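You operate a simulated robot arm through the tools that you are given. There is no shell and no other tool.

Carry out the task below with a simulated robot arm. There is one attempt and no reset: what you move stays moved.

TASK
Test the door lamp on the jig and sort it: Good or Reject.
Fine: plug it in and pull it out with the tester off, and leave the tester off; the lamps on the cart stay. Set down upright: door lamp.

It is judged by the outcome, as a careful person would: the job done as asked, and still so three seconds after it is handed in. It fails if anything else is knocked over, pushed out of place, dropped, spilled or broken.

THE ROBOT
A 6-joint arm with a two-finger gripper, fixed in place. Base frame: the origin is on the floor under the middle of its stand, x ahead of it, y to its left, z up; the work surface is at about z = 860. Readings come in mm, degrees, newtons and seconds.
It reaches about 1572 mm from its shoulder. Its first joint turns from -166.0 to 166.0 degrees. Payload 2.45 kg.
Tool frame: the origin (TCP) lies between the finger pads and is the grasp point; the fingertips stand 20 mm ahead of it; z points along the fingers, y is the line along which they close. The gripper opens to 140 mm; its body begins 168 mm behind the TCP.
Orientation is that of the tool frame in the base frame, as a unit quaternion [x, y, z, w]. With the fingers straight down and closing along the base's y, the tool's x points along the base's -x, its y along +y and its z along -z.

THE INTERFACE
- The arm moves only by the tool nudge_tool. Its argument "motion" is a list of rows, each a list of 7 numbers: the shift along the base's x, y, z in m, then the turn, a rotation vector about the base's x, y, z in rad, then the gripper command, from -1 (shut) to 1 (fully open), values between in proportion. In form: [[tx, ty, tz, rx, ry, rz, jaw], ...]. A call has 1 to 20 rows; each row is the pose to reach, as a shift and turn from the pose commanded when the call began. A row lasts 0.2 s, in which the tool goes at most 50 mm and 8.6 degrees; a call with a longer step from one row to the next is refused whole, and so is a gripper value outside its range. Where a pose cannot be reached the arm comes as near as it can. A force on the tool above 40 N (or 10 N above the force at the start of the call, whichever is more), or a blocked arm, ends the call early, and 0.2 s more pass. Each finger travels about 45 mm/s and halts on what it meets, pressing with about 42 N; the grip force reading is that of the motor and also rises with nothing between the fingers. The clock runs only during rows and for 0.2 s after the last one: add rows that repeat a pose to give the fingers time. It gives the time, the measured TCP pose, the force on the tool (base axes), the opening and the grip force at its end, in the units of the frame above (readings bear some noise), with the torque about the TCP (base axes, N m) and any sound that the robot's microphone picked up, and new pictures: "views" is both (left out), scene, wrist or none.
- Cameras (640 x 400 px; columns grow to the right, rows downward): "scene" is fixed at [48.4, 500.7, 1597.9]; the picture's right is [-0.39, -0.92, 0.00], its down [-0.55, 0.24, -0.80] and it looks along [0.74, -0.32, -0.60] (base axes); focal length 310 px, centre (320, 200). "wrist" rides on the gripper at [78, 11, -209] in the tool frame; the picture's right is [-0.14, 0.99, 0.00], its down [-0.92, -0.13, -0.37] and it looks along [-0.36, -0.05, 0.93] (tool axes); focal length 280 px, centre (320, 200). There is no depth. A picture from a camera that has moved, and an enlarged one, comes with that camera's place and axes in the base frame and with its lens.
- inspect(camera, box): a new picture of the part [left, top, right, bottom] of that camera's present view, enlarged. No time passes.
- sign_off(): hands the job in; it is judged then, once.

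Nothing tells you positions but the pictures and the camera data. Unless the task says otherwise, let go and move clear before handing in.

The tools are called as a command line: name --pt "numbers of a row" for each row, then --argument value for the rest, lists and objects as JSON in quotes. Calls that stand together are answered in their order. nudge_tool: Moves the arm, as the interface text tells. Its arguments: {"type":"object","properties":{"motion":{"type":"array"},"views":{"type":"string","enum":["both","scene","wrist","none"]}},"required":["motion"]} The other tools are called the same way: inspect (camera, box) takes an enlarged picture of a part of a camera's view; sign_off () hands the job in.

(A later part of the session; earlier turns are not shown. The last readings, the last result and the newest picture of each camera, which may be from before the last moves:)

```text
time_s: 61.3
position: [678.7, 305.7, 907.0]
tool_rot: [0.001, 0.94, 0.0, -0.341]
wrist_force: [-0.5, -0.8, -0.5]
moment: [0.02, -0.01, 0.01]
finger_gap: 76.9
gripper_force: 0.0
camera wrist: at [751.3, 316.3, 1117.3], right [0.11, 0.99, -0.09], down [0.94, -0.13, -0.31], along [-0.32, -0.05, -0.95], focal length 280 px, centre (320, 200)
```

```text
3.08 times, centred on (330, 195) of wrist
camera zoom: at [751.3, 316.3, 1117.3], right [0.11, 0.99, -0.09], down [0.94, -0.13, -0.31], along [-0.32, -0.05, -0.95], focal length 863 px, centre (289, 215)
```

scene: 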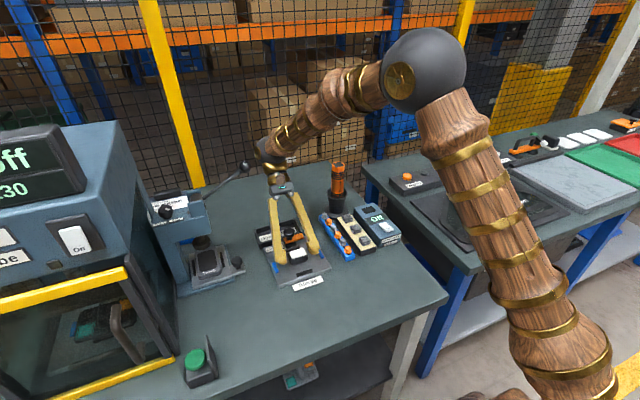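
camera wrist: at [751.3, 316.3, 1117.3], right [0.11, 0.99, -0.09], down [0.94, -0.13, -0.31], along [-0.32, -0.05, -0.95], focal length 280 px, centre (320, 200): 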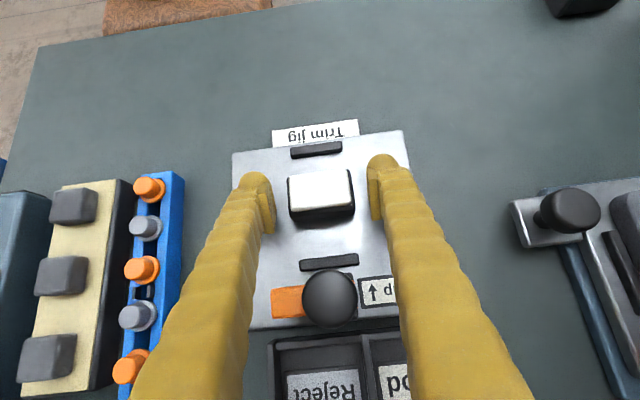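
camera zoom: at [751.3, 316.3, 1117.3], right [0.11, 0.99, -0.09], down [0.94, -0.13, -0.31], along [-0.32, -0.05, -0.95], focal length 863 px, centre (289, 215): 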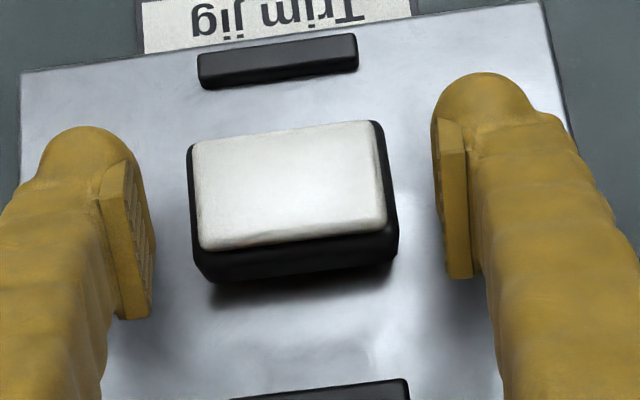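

The lamp sits between the pads. I'll shift 2 mm toward -x to centre on it and close.

nudge_tool --pt "-0.002 -0.0005 0 0 0 0 0.1" --pt "-0.002 -0.0005 0 0 0 0 -0.1" --pt "-0.002 -0.0005 0 0 0 0 -0.4" --pt "-0.002 -0.0005 0 0 0 0 -1" --pt "-0.002 -0.0005 0 0 0 0 -1" --pt "-0.002 -0.0005 0 0 0 0 -1"

inspect --camera "scene" --box '[272, 220, 332, 270]'

inspect --camera "wrist" --box '[260, 140, 380, 230]'

```text
time_s: 62.7
position: [675.8, 304.7, 907.2]
tool_rot: [0.0, 0.94, 0.0, -0.341]
wrist_force: [-0.1, -0.1, 0.1]
moment: [0.02, -0.03, 0.0]
finger_gap: 52.5
gripper_force: 42.1
camera wrist: at [749.2, 315.8, 1117.5], right [0.11, 0.99, -0.09], down [0.94, -0.13, -0.31], along [-0.32, -0.05, -0.95], focal length 280 px, centre (320, 200)
```

scene: 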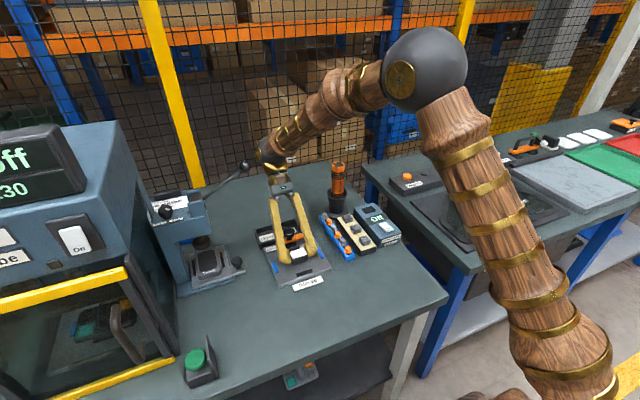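
wrist: 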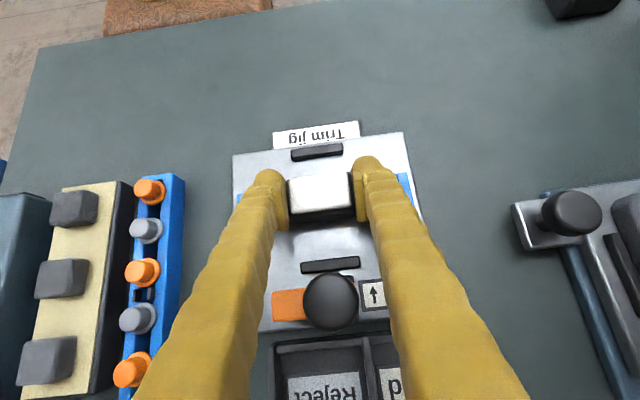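

```text
8.00 times, centred on (302, 245) of scene
camera zoom: at [48.4, 500.7, 1597.9], right [-0.39, -0.92, 0.0], down [-0.55, 0.24, -0.8], along [0.74, -0.32, -0.6], focal length 2478 px, centre (464, -160)
```

zoom: 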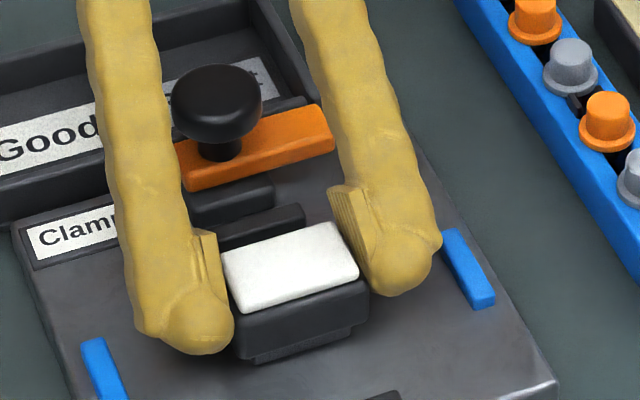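

```text
4.44 times, centred on (320, 185) of wrist
camera zoom: at [749.2, 315.8, 1117.5], right [0.11, 0.99, -0.09], down [0.94, -0.13, -0.31], along [-0.32, -0.05, -0.95], focal length 1246 px, centre (320, 267)
```

zoom: 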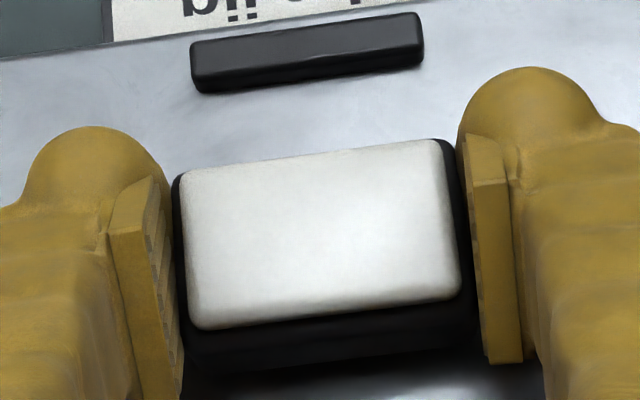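

Gripped at 52.5 mm with no side load. I'll lift slowly and check that it holds.

nudge_tool --pt "0 0 0.001 0 0 0 -1" --pt "0 0 0.002 0 0 0 -1" --pt "0 0 0.004 0 0 0 -1" --pt "0 0 0.007 0 0 0 -1" --pt "0 0 0.011 0 0 0 -1" --pt "0 0 0.016 0 0 0 -1" --pt "0 0 0.016 0 0 0 -1" --pt "0 0 0.016 0 0 0 -1" --views "wrist"

inspect --camera "scene" --box '[272, 220, 332, 270]'

inspect --camera "wrist" --box '[260, 140, 380, 230]'

```text
time_s: 64.5
position: [675.4, 304.9, 922.6]
tool_rot: [0.001, 0.94, 0.001, -0.341]
wrist_force: [0.1, 0.6, -0.4]
moment: [0.0, 0.0, 0.01]
finger_gap: 52.7
gripper_force: 42.2
camera wrist: at [748.7, 316.0, 1133.3], right [0.11, 0.99, -0.09], down [0.94, -0.13, -0.31], along [-0.32, -0.05, -0.95], focal length 280 px, centre (320, 200)
```

wrist: 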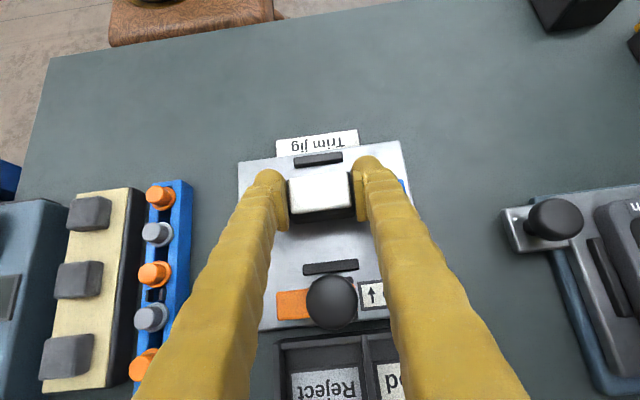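

```text
8.00 times, centred on (302, 245) of scene
camera zoom: at [48.4, 500.7, 1597.9], right [-0.39, -0.92, 0.0], down [-0.55, 0.24, -0.8], along [0.74, -0.32, -0.6], focal length 2478 px, centre (464, -160)
```

zoom: 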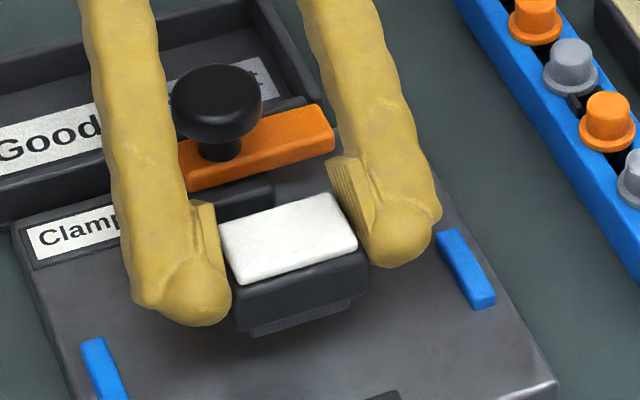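

```text
4.44 times, centred on (320, 185) of wrist
camera zoom: at [748.7, 316.0, 1133.3], right [0.11, 0.99, -0.09], down [0.94, -0.13, -0.31], along [-0.32, -0.05, -0.95], focal length 1246 px, centre (320, 267)
```

zoom: 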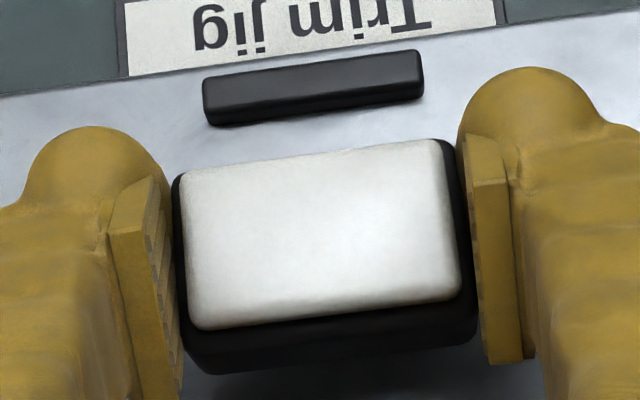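

The lamp is held upright in the tilted grip. I place the Good cell's centre at about (827, 361). I'll lift over the clamp knob and move above that cell.

nudge_tool --pt "0 0 0.015 0 0 0 -1" --pt "0 0 0.04 0 0 0 -1" --pt "0 0 0.064 0 0 0 -1" --pt "0.02 0.008 0.07 0 0 0 -1" --pt "0.05 0.02 0.07 0 0 0 -1" --pt "0.085 0.035 0.07 0 0 0 -1" --pt "0.12 0.047 0.07 0 0 0 -1" --pt "0.145 0.055 0.07 0 0 0 -1" --pt "0.1514 0.057 0.07 0 0 0 -1" --pt "0.1514 0.057 0.07 0 0 0 -1"

inspect --camera "scene" --box '[240, 185, 330, 260]'

inspect --camera "wrist" --box '[230, 90, 410, 280]'

```text
time_s: 66.7
position: [827.8, 361.7, 992.2]
tool_rot: [0.0, 0.94, 0.0, -0.341]
wrist_force: [0.1, -0.5, -0.3]
moment: [0.0, 0.0, -0.01]
finger_gap: 52.4
gripper_force: 42.4
camera wrist: at [901.1, 372.7, 1203.4], right [0.11, 0.99, -0.09], down [0.94, -0.13, -0.31], along [-0.32, -0.05, -0.95], focal length 280 px, centre (320, 200)
```

scene: 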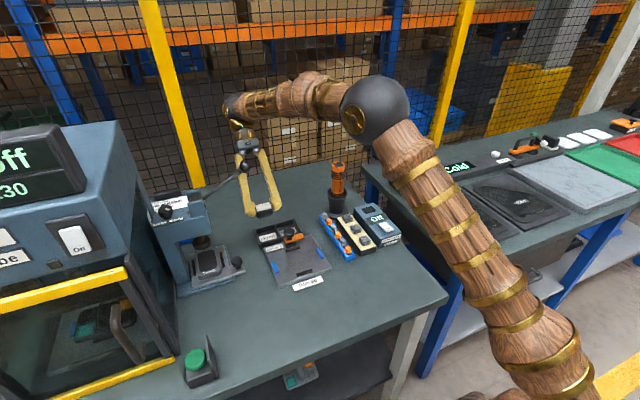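
wrist: 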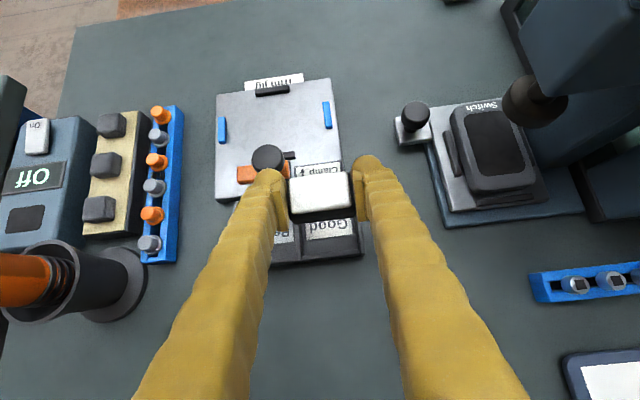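

```text
5.33 times, centred on (285, 222) of scene
camera zoom: at [48.4, 500.7, 1597.9], right [-0.39, -0.92, 0.0], down [-0.55, 0.24, -0.8], along [0.74, -0.32, -0.6], focal length 1652 px, centre (507, 80)
```

zoom: 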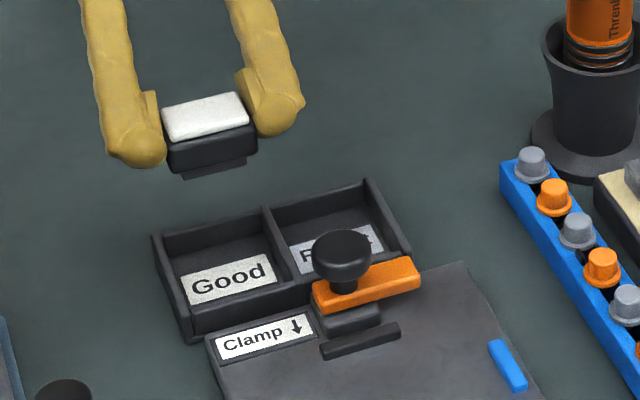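

```text
2.11 times, centred on (320, 185) of wrist
camera zoom: at [901.1, 372.7, 1203.4], right [0.11, 0.99, -0.09], down [0.94, -0.13, -0.31], along [-0.32, -0.05, -0.95], focal length 590 px, centre (320, 232)
```

zoom: 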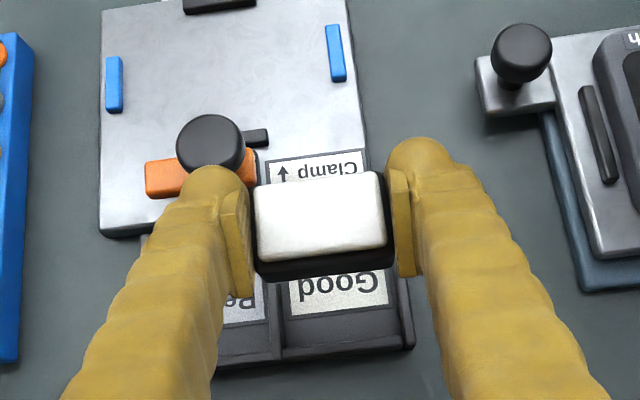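

The lamp is above the Good cell. A small correction of +1.5 mm in x and -1.2 mm in y centres it between the walls. I'll lower to just above the wall tops and check.

nudge_tool --pt "0.0015 -0.0012 -0.02 0 0 0 -1" --pt "0.0015 -0.0012 -0.04 0 0 0 -1" --pt "0.0015 -0.0012 -0.058 0 0 0 -1" --pt "0.0015 -0.0012 -0.068 0 0 0 -1" --pt "0.0015 -0.0012 -0.071 0 0 0 -1" --pt "0.0015 -0.0012 -0.071 0 0 0 -1"

inspect --camera "scene" --box '[250, 205, 310, 250]'

inspect --camera "wrist" --box '[240, 120, 410, 290]'

```text
time_s: 68.1
position: [828.3, 359.0, 922.3]
tool_rot: [0.001, 0.94, 0.0, -0.341]
wrist_force: [-0.1, 0.2, -0.8]
moment: [0.0, -0.02, -0.02]
finger_gap: 52.5
gripper_force: 41.8
camera wrist: at [901.8, 371.0, 1132.4], right [0.11, 0.99, -0.09], down [0.94, -0.13, -0.31], along [-0.32, -0.05, -0.95], focal length 280 px, centre (320, 200)
```

scene: 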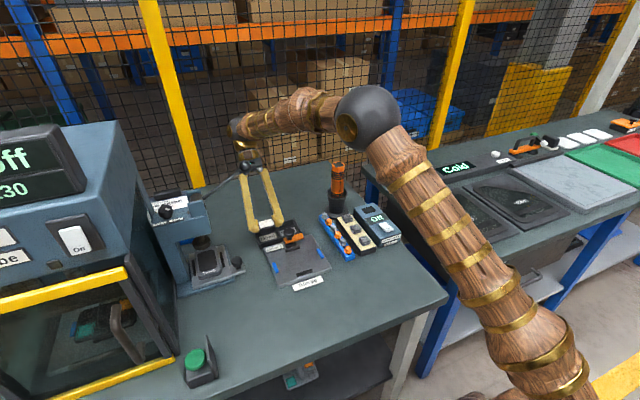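
wrist: 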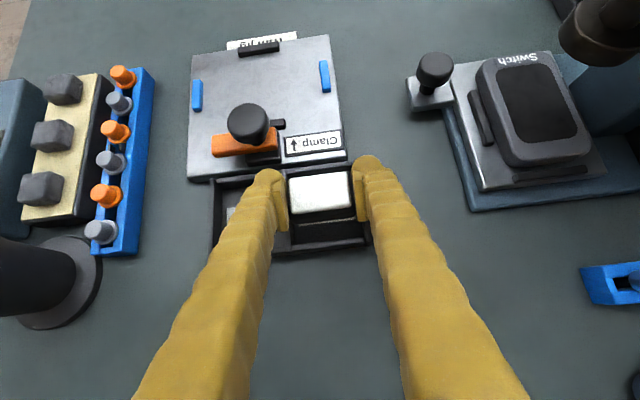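

```text
8.89 times, centred on (280, 228) of scene
camera zoom: at [48.4, 500.7, 1597.9], right [-0.39, -0.92, 0.0], down [-0.55, 0.24, -0.8], along [0.74, -0.32, -0.6], focal length 2753 px, centre (676, -44)
```

zoom: 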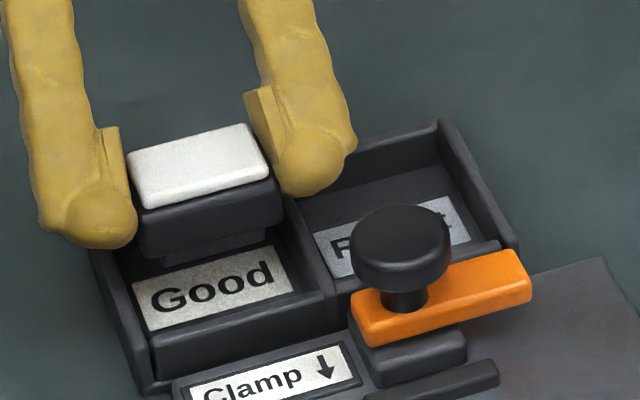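

```text
2.35 times, centred on (325, 205) of wrist
camera zoom: at [901.8, 371.0, 1132.4], right [0.11, 0.99, -0.09], down [0.94, -0.13, -0.31], along [-0.32, -0.05, -0.95], focal length 660 px, centre (308, 188)
```

zoom: 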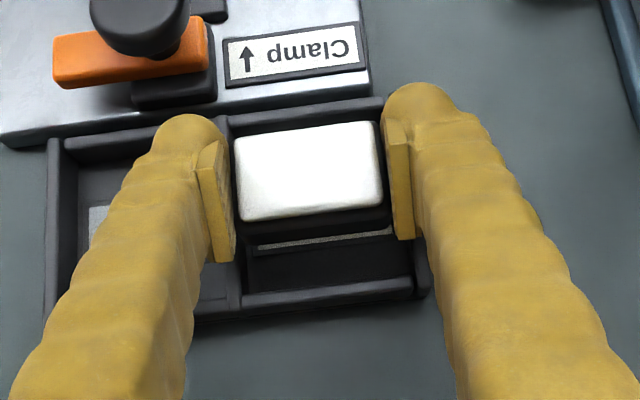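

The lamp is centred over the Good cell and the fingertips are still above the walls. Lowering the rest of the way in small steps until it touches the floor.

nudge_tool --pt "0 0 -0.006 0 0 0 -1" --pt "0 0 -0.011 0 0 0 -1" --pt "0 0 -0.015 0 0 0 -1" --pt "0 0 -0.0165 0 0 0 -1" --pt "0 0 -0.0165 0 0 0 -1"

inspect --camera "scene" --box '[250, 205, 310, 250]'

inspect --camera "wrist" --box '[260, 140, 390, 270]'

```text
time_s: 69.0
position: [828.5, 359.2, 910.4]
tool_rot: [0.0, 0.94, 0.001, -0.341]
wrist_force: [-0.9, -0.5, 6.3]
moment: [-0.11, 0.04, 0.0]
finger_gap: 52.5
gripper_force: 41.9
stopped in row 4: the force on the tool passed its limit at 46 N (the readings are from after the stop); the commanded pose is now the measured one
camera wrist: at [901.6, 370.9, 1120.9], right [0.11, 0.99, -0.09], down [0.94, -0.13, -0.31], along [-0.32, -0.05, -0.95], focal length 280 px, centre (320, 200)
```

scene: 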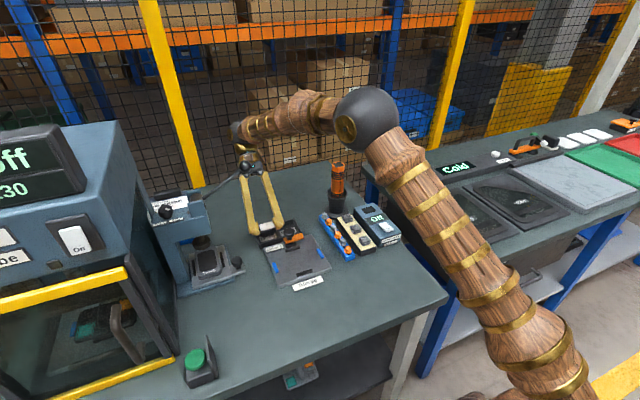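
wrist: 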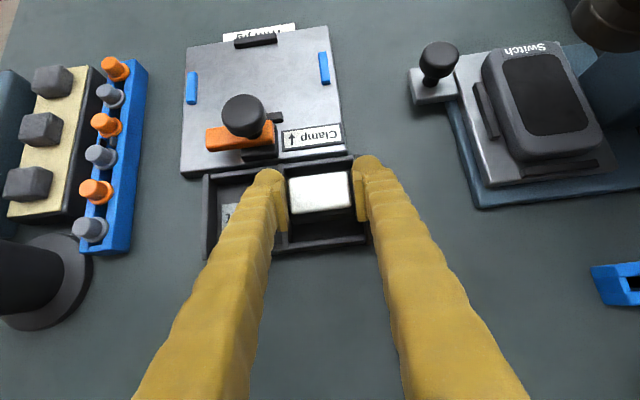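

```text
8.89 times, centred on (280, 228) of scene
camera zoom: at [48.4, 500.7, 1597.9], right [-0.39, -0.92, 0.0], down [-0.55, 0.24, -0.8], along [0.74, -0.32, -0.6], focal length 2753 px, centre (676, -44)
```

zoom: 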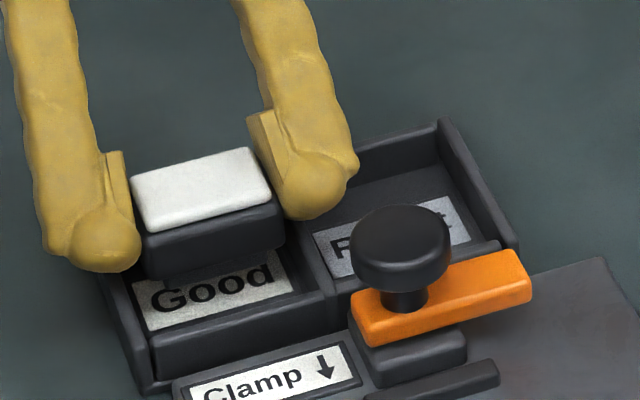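

```text
3.08 times, centred on (325, 205) of wrist
camera zoom: at [901.6, 370.9, 1120.9], right [0.11, 0.99, -0.09], down [0.94, -0.13, -0.31], along [-0.32, -0.05, -0.95], focal length 863 px, centre (305, 185)
```

zoom: 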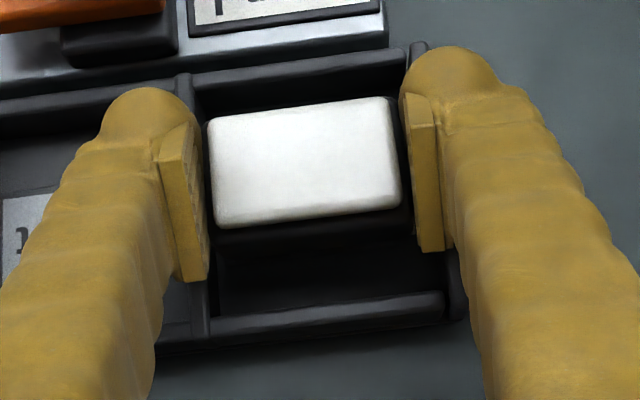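

The descent stopped early with a contact at about TCP z≈910, higher than I expected for the floor. I'll look closely before doing anything else.

inspect --camera "scene" --box '[258, 218, 290, 240]'

inspect --camera "wrist" --box '[280, 150, 370, 250]'

inspect --camera "scene" --box '[200, 80, 400, 260]'

```text
16.00 times, centred on (274, 229) of scene
camera zoom: at [48.4, 500.7, 1597.9], right [-0.39, -0.92, 0.0], down [-0.55, 0.24, -0.8], along [0.74, -0.32, -0.6], focal length 4956 px, centre (1056, -264)
```

zoom: 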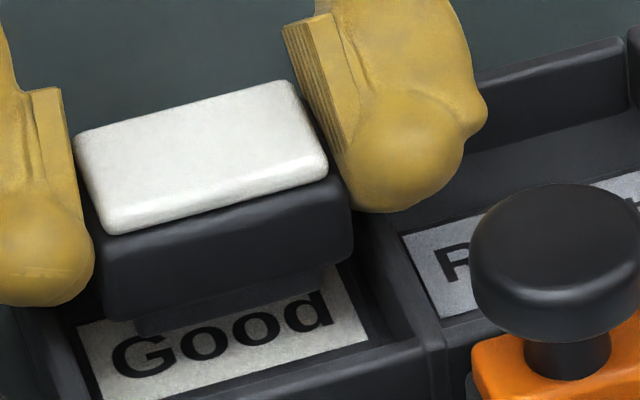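

```text
4.00 times, centred on (325, 200) of wrist
camera zoom: at [901.6, 370.9, 1120.9], right [0.11, 0.99, -0.09], down [0.94, -0.13, -0.31], along [-0.32, -0.05, -0.95], focal length 1122 px, centre (300, 200)
```

zoom: 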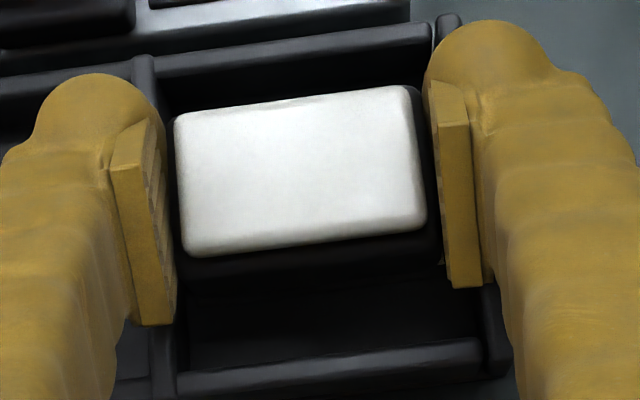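

```text
2.22 times, centred on (300, 170) of scene
camera zoom: at [48.4, 500.7, 1597.9], right [-0.39, -0.92, 0.0], down [-0.55, 0.24, -0.8], along [0.74, -0.32, -0.6], focal length 688 px, centre (364, 267)
```

zoom: 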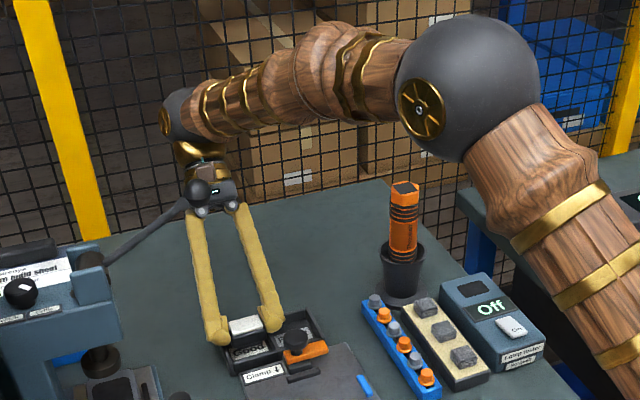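

Working through the contact point, it is the fingertips on the bin's divider and side wall, not the lamp on the floor; the lamp hasn't moved in the grip. Releasing here would drop it about 11 mm. I'll go back up, set it on the jig plate again and regrip it vertically but higher on the body.

nudge_tool --pt "0 0 0.005 0 0 0 -1" --pt "0 0 0.025 0 0 0 -1" --pt "0 0 0.05 0 0 0 -1" --pt "0 0 0.075 0 0 0 -1" --pt "-0.02 -0.008 0.08 0 0 0 -1" --pt "-0.05 -0.02 0.08 0 0 0 -1" --pt "-0.085 -0.033 0.08 0 0 0 -1" --pt "-0.12 -0.045 0.08 0 0 0 -1" --pt "-0.145 -0.053 0.08 0 0 0 -1" --pt "-0.153 -0.055 0.07 0 0 0 -1" --pt "-0.153 -0.055 0.045 0 0 0 -1" --pt "-0.153 -0.055 0.02 0 0 0 -1" --pt "-0.153 -0.055 0.006 0 0 0 -1" --pt "-0.153 -0.055 0.006 0 0 0 -1"

inspect --camera "scene" --box '[250, 205, 330, 270]'

inspect --camera "wrist" --box '[260, 140, 380, 230]'

```text
time_s: 72.0
position: [675.7, 304.8, 915.3]
tool_rot: [0.0, 0.94, 0.001, -0.34]
wrist_force: [-0.3, -0.5, -1.1]
moment: [0.02, 0.05, 0.01]
finger_gap: 52.6
gripper_force: 42.2
camera wrist: at [748.4, 316.2, 1126.0], right [0.11, 0.99, -0.09], down [0.94, -0.13, -0.31], along [-0.32, -0.05, -0.95], focal length 280 px, centre (320, 200)
```

scene: 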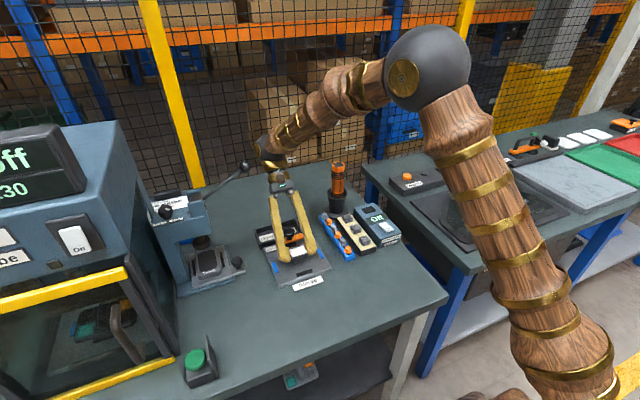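
wrist: 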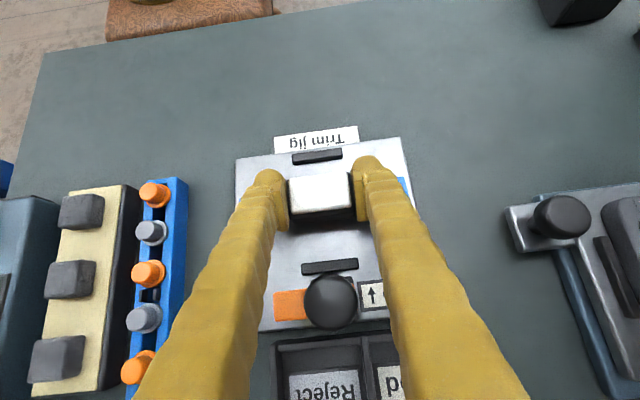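

```text
6.15 times, centred on (290, 238) of scene
camera zoom: at [48.4, 500.7, 1597.9], right [-0.39, -0.92, 0.0], down [-0.55, 0.24, -0.8], along [0.74, -0.32, -0.6], focal length 1906 px, centre (505, -31)
```

zoom: 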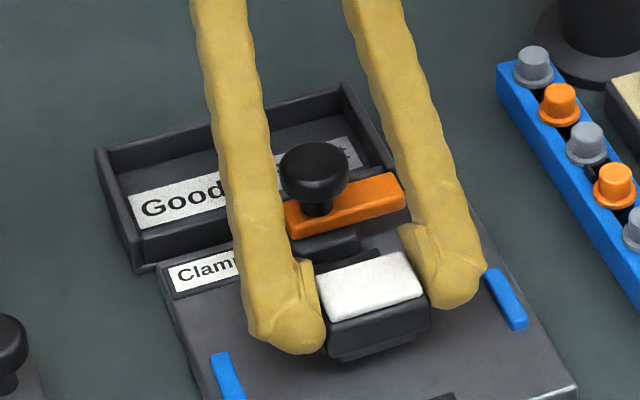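

```text
4.44 times, centred on (320, 185) of wrist
camera zoom: at [748.4, 316.2, 1126.0], right [0.11, 0.99, -0.09], down [0.94, -0.13, -0.31], along [-0.32, -0.05, -0.95], focal length 1246 px, centre (320, 267)
```

zoom: 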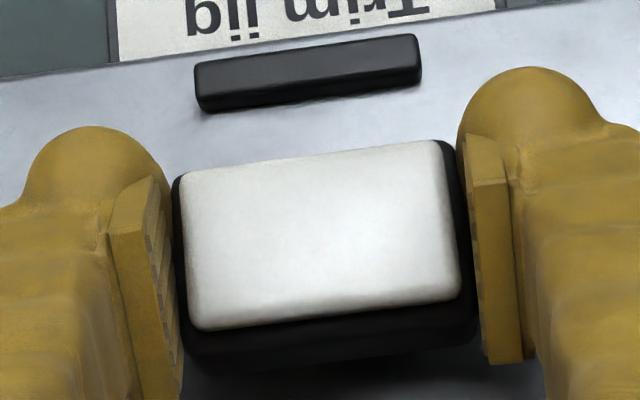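

The bin is undisturbed and the lamp is above the jig plate again. Lowering until it touches.

nudge_tool --pt "0 0 -0.003 0 0 0 -1" --pt "0 0 -0.006 0 0 0 -1" --pt "0 0 -0.0075 0 0 0 -1" --pt "0 0 -0.0085 0 0 0 -1" --pt "0 0 -0.009 0 0 0 -1" --views "none"

```text
time_s: 73.2
position: [674.8, 305.8, 907.0]
tool_rot: [0.0, 0.94, 0.0, -0.34]
wrist_force: [0.3, -0.4, 3.8]
moment: [-0.07, 0.02, -0.04]
finger_gap: 52.4
gripper_force: 42.0
```

nudge_tool --pt "0 0 -0.0005 0 0 0 -1" --pt "0 0 -0.0008 0 0 0 -1" --views "none"

```text
time_s: 73.8
position: [674.8, 305.1, 906.9]
tool_rot: [0.0, 0.94, 0.001, -0.341]
wrist_force: [-5.5, 3.1, 20.5]
moment: [0.01, 0.19, 0.02]
finger_gap: 52.6
gripper_force: 42.8
```

The lamp is firmly down. I'll back off slightly, release, rise, and return the tool to vertical.

nudge_tool --pt "0 0 0.0007 0 0 0 -1" --pt "0 0 0.0007 0 0 0 -0.2" --pt "0 0 0.0007 0 0 0 0.1" --pt "0 0 0.0007 0 0 0 0.1" --pt "0 0 0.0007 0 0 0 0.1" --pt "0 0 0.02 0 0 0 0.1" --pt "0 0 0.05 0 0 0 0.1" --pt "0 0 0.085 0 0 0 0.1" --pt "0 0 0.085 0 -0.14 0 0.1" --pt "0 0 0.085 0 -0.28 0 0.1" --pt "0 0 0.085 0 -0.42 0 0.1" --pt "0 0 0.085 0 -0.56 0 0.1" --pt "0 0 0.085 0 -0.7 0 0.1" --pt "0 0 0.075 0 -0.7 0 0.1" --pt "0 0 0.075 0 -0.7 0 0.1"

inspect --camera "scene" --box '[280, 235, 328, 265]'

inspect --camera "wrist" --box '[280, 145, 360, 205]'

```text
time_s: 77.0
position: [675.6, 304.0, 980.7]
tool_rot: [0.0, 1.0, 0.001, 0.002]
wrist_force: [1.0, 0.0, -0.1]
moment: [-0.04, 0.03, -0.01]
finger_gap: 77.0
gripper_force: 0.0
camera wrist: at [595.3, 316.2, 1189.5], right [0.14, 0.99, 0.0], down [0.92, -0.13, 0.37], along [0.37, -0.05, -0.93], focal length 280 px, centre (320, 200)
```

scene: 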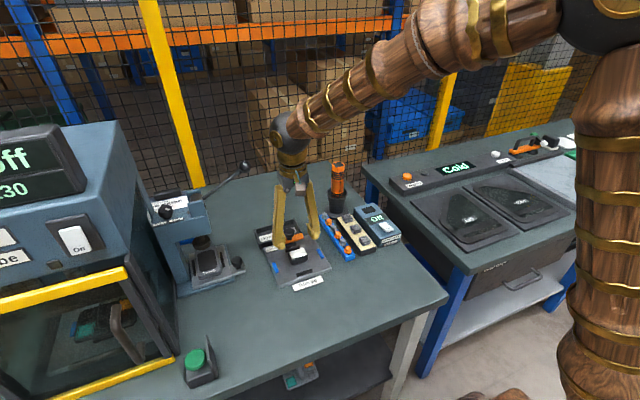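
wrist: 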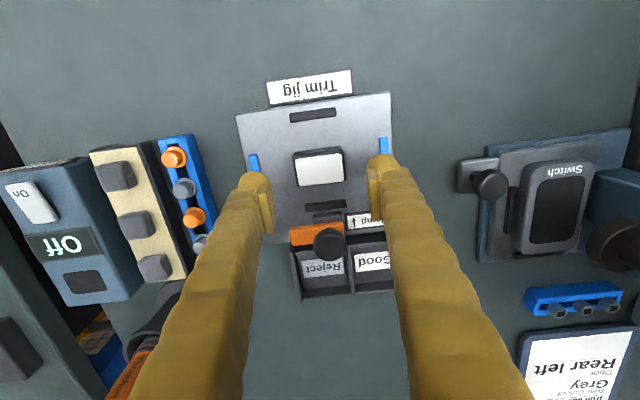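

```text
13.33 times, centred on (304, 250) of scene
camera zoom: at [48.4, 500.7, 1597.9], right [-0.39, -0.92, 0.0], down [-0.55, 0.24, -0.8], along [0.74, -0.32, -0.6], focal length 4130 px, centre (533, -467)
```

zoom: 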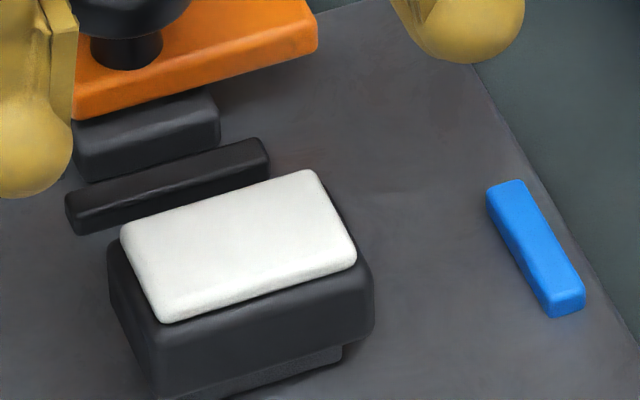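

```text
6.67 times, centred on (320, 175) of wrist
camera zoom: at [595.3, 316.2, 1189.5], right [0.14, 0.99, 0.0], down [0.92, -0.13, 0.37], along [0.37, -0.05, -0.93], focal length 1869 px, centre (320, 367)
```

zoom: 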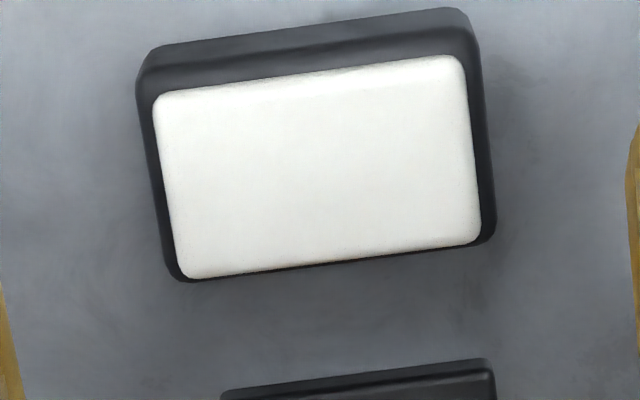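

The lamp stands upright at the same spot. Now a straight vertical grip higher on the body, about 3.5 mm above the grip that pulled it from the tester, so the tips clear the bin walls. Descending first.

nudge_tool --pt "0.0005 0 -0.03 0 0 0 0.05" --pt "0.0005 0 -0.055 0 0 0 0.05" --pt "0.0005 0 -0.068 0 0 0 0.05" --pt "0.0005 0 -0.0706 0 0 0 0.05" --pt "0.0005 0 -0.0706 0 0 0 -0.15" --pt "0.0005 0 -0.0706 0 0 0 -0.4" --pt "0.0005 0 -0.0706 0 0 0 -1" --pt "0.0005 0 -0.0706 0 0 0 -1" --pt "0.0005 0 -0.0706 0 0 0 -1"

inspect --camera "scene" --box '[272, 225, 332, 270]'

inspect --camera "wrist" --box '[260, 140, 380, 230]'

```text
time_s: 79.0
position: [675.8, 303.8, 910.6]
tool_rot: [0.0, 1.0, 0.0, 0.002]
wrist_force: [0.4, -0.5, -0.4]
moment: [0.01, -0.01, -0.01]
finger_gap: 52.1
gripper_force: 41.8
camera wrist: at [596.1, 316.1, 1118.8], right [0.14, 0.99, 0.0], down [0.92, -0.13, 0.37], along [0.37, -0.05, -0.93], focal length 280 px, centre (320, 200)
```

scene: 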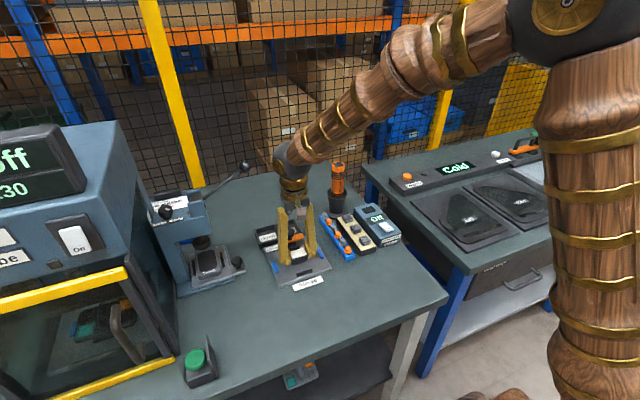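
wrist: 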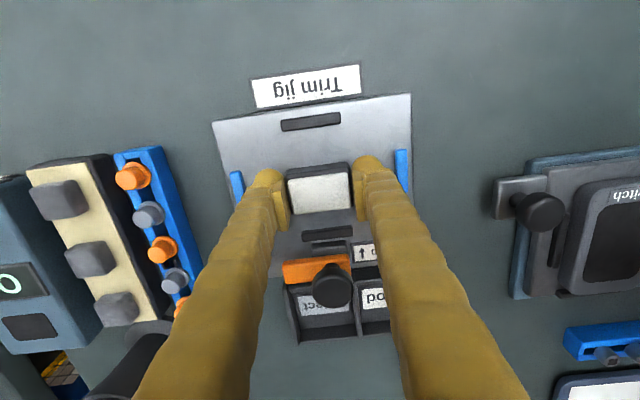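

```text
8.89 times, centred on (302, 248) of scene
camera zoom: at [48.4, 500.7, 1597.9], right [-0.39, -0.92, 0.0], down [-0.55, 0.24, -0.8], along [0.74, -0.32, -0.6], focal length 2753 px, centre (480, -222)
```

zoom: 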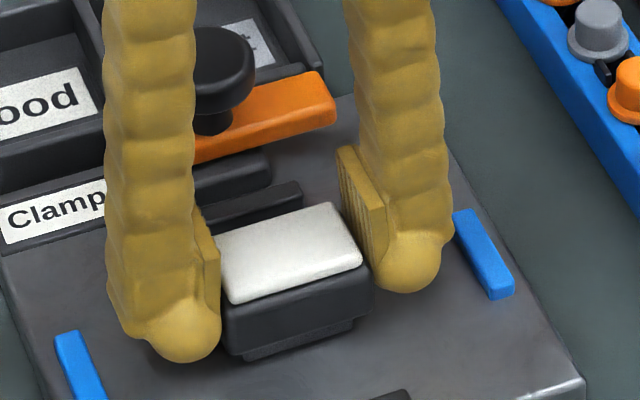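

```text
4.44 times, centred on (320, 185) of wrist
camera zoom: at [596.1, 316.1, 1118.8], right [0.14, 0.99, 0.0], down [0.92, -0.13, 0.37], along [0.37, -0.05, -0.93], focal length 1246 px, centre (320, 267)
```

zoom: 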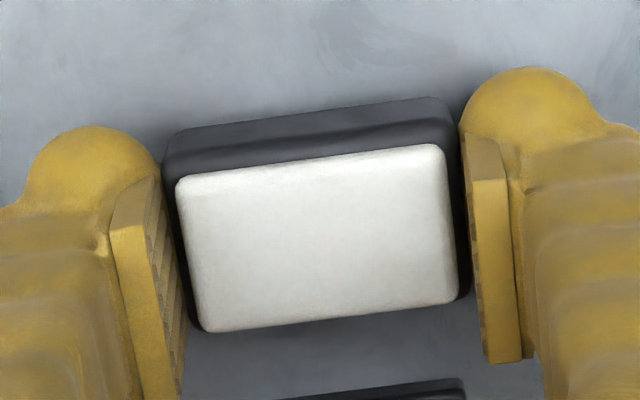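

The pads still overlap roughly the upper half of the body at this height. I'll regrip 2.5 mm higher to get more tip clearance over the bin walls, then test-lift gently.

nudge_tool --pt "0 0 0 0 0 0 -0.1" --pt "0 0 0 0 0 0 -0.1" --pt "0 0 0.0025 0 0 0 -0.1" --pt "0 0 0.0025 0 0 0 -1" --pt "0 0 0.0025 0 0 0 -1" --pt "0 0 0.0025 0 0 0 -1" --pt "0 0 0.0025 0 0 0 -1" --views "none"

inspect --camera "scene" --box '[280, 230, 320, 260]'

```text
time_s: 80.6
position: [675.3, 305.3, 912.3]
tool_rot: [0.0, 1.0, 0.001, 0.003]
wrist_force: [-0.6, -0.7, 0.1]
moment: [0.02, -0.01, -0.02]
finger_gap: 52.4
gripper_force: 41.9
```

```text
13.33 times, centred on (300, 245) of scene
camera zoom: at [48.4, 500.7, 1597.9], right [-0.39, -0.92, 0.0], down [-0.55, 0.24, -0.8], along [0.74, -0.32, -0.6], focal length 4130 px, centre (587, -400)
```

zoom: 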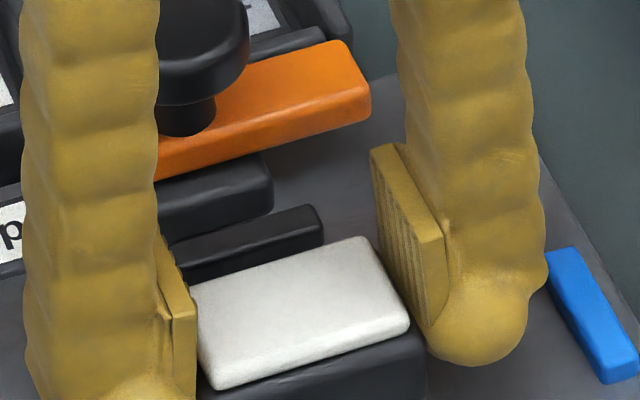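

At this height the pads only just catch the body's edge, which is too marginal to carry. I'll regrip about 3.5 mm lower for a secure hold, leaving at most 2–3 mm between lamp and bin floor when the tips reach the walls.

nudge_tool --pt "0 0 0 0 0 0 -0.1" --pt "0 0 0 0 0 0 -0.1" --pt "0 0 -0.0035 0 0 0 -0.1" --pt "0 0 -0.0035 0 0 0 -1" --pt "0 0 -0.0035 0 0 0 -1" --pt "0 0 -0.0035 0 0 0 -1" --pt "0 0 -0.0035 0 0 0 -1" --pt "0 0 -0.0025 0 0 0 -1" --pt "0 0 -0.0015 0 0 0 -1" --pt "0 0 -0.0005 0 0 0 -1" --pt "0 0 -0.0005 0 0 0 -1" --views "none"

inspect --camera "scene" --box '[280, 235, 320, 265]'

inspect --camera "wrist" --box '[260, 140, 380, 230]'

```text
time_s: 83.0
position: [676.1, 305.6, 910.9]
tool_rot: [0.0, 1.0, 0.001, 0.003]
wrist_force: [1.2, 0.1, -0.3]
moment: [-0.02, -0.01, -0.03]
finger_gap: 51.7
gripper_force: 42.7
```

```text
13.33 times, centred on (300, 250) of scene
camera zoom: at [48.4, 500.7, 1597.9], right [-0.39, -0.92, 0.0], down [-0.55, 0.24, -0.8], along [0.74, -0.32, -0.6], focal length 4130 px, centre (587, -467)
```

zoom: 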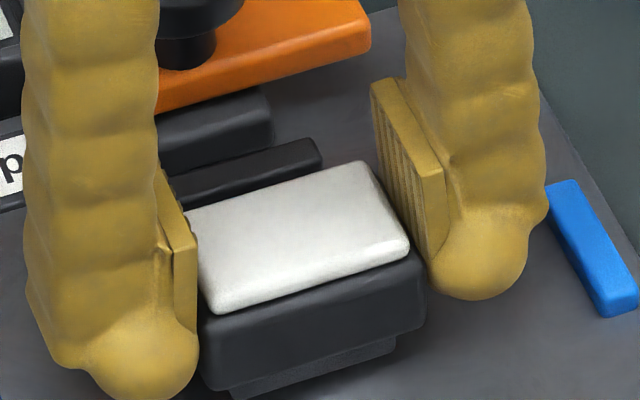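

```text
4.44 times, centred on (320, 185) of wrist
camera zoom: at [596.0, 316.1, 1120.9], right [0.14, 0.99, 0.0], down [0.92, -0.13, 0.37], along [0.37, -0.05, -0.93], focal length 1246 px, centre (320, 267)
```

zoom: 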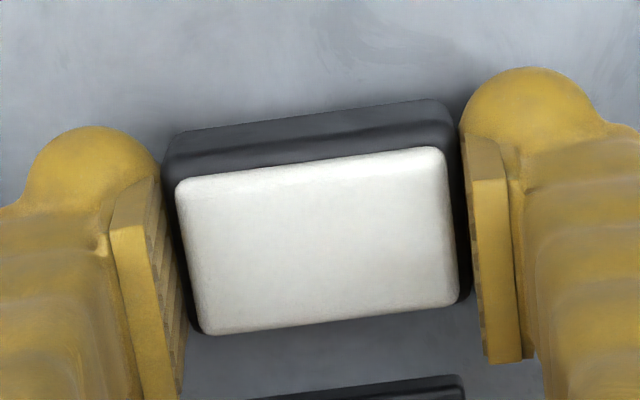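

The lamp has lifted about 3 mm with the fingers and no slip. Raising further, slowly.

nudge_tool --pt "0 0 0.002 0 0 0 -1" --pt "0 0 0.005 0 0 0 -1" --pt "0 0 0.009 0 0 0 -1" --pt "0 0 0.013 0 0 0 -1" --pt "0 0 0.013 0 0 0 -1" --pt "0 0 0.013 0 0 0 -1" --pt "0 0 0.013 0 0 0 -1" --views "wrist"

inspect --camera "wrist" --box '[260, 140, 380, 230]'

inspect --camera "scene" --box '[280, 230, 320, 260]'

```text
time_s: 84.6
position: [676.5, 304.6, 925.3]
tool_rot: [0.0, 1.0, 0.001, 0.003]
wrist_force: [-0.6, 0.0, 0.1]
moment: [0.03, 0.02, -0.02]
finger_gap: 52.0
gripper_force: 41.9
camera wrist: at [595.9, 316.0, 1134.0], right [0.14, 0.99, 0.0], down [0.92, -0.13, 0.37], along [0.37, -0.05, -0.93], focal length 280 px, centre (320, 200)
```

wrist: 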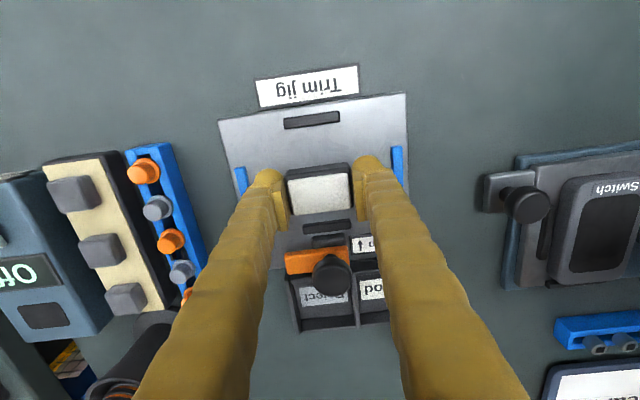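

```text
4.44 times, centred on (320, 185) of wrist
camera zoom: at [595.9, 316.0, 1134.0], right [0.14, 0.99, 0.0], down [0.92, -0.13, 0.37], along [0.37, -0.05, -0.93], focal length 1246 px, centre (320, 267)
```

zoom: 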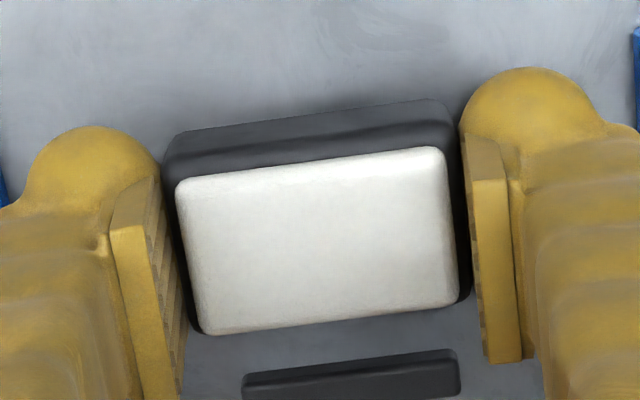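

```text
13.33 times, centred on (300, 245) of scene
camera zoom: at [48.4, 500.7, 1597.9], right [-0.39, -0.92, 0.0], down [-0.55, 0.24, -0.8], along [0.74, -0.32, -0.6], focal length 4130 px, centre (587, -400)
```

zoom: 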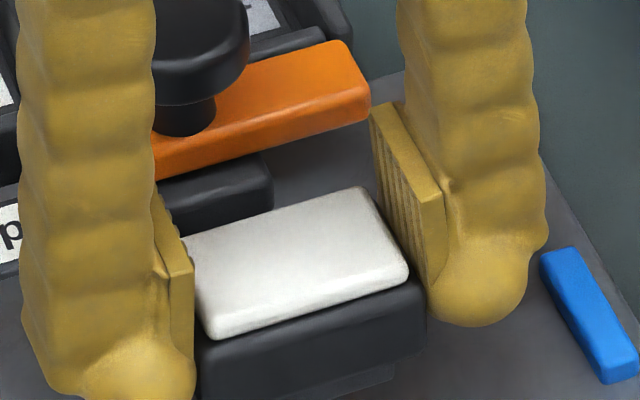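

The lamp is steady in this grip. A press lever knob sits near (762, 410, 1188), so I'll avoid passing close to it: move over in x first at y≈304, lower partway there, then slide sideways to the Good cell.

nudge_tool --pt "0 0 0.01 0 0 0 -1" --pt "0 0 0.03 0 0 0 -1" --pt "0 0 0.05 0 0 0 -1" --pt "0 0 0.056 0 0 0 -1" --pt "0.02 0 0.056 0 0 0 -1" --pt "0.05 0 0.056 0 0 0 -1" --pt "0.08 0 0.056 0 0 0 -1" --pt "0.11 0 0.056 0 0 0 -1" --pt "0.135 0 0.056 0 0 0 -1" --pt "0.149 0 0.056 0 0 0 -1" --pt "0.149 0 0.056 0 0 0 -1"

inspect --camera "wrist" --box '[240, 130, 410, 290]'

inspect --camera "scene" --box '[200, 100, 360, 260]'

```text
time_s: 87.0
position: [824.2, 304.6, 981.4]
tool_rot: [0.0, 1.0, 0.001, 0.003]
wrist_force: [-0.9, 0.4, -0.5]
moment: [-0.01, 0.0, -0.01]
finger_gap: 51.9
gripper_force: 42.5
camera wrist: at [745.0, 315.9, 1189.3], right [0.14, 0.99, 0.0], down [0.92, -0.13, 0.37], along [0.37, -0.05, -0.93], focal length 280 px, centre (320, 200)
```

scene: 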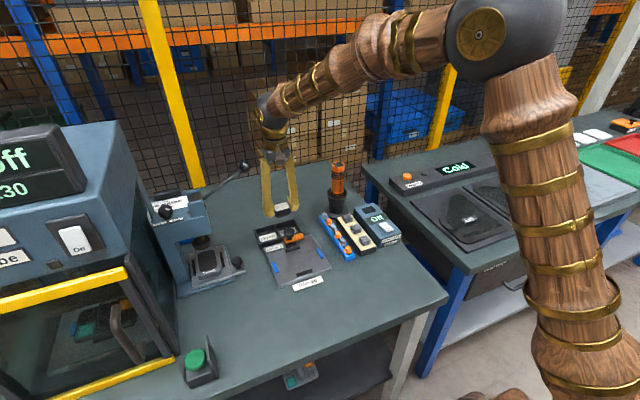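
wrist: 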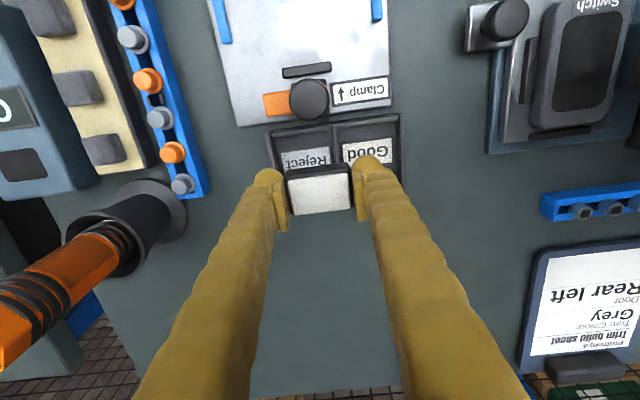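

```text
2.50 times, centred on (325, 210) of wrist
camera zoom: at [745.0, 315.9, 1189.3], right [0.14, 0.99, 0.0], down [0.92, -0.13, 0.37], along [0.37, -0.05, -0.93], focal length 701 px, centre (308, 175)
```

zoom: 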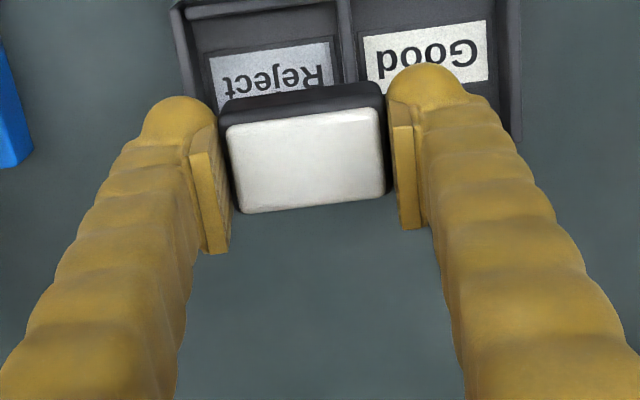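

```text
2.50 times, centred on (280, 180) of scene
camera zoom: at [48.4, 500.7, 1597.9], right [-0.39, -0.92, 0.0], down [-0.55, 0.24, -0.8], along [0.74, -0.32, -0.6], focal length 774 px, centre (420, 250)
```

zoom: 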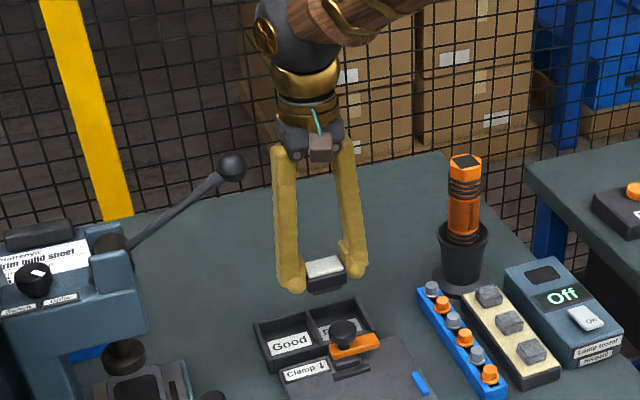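

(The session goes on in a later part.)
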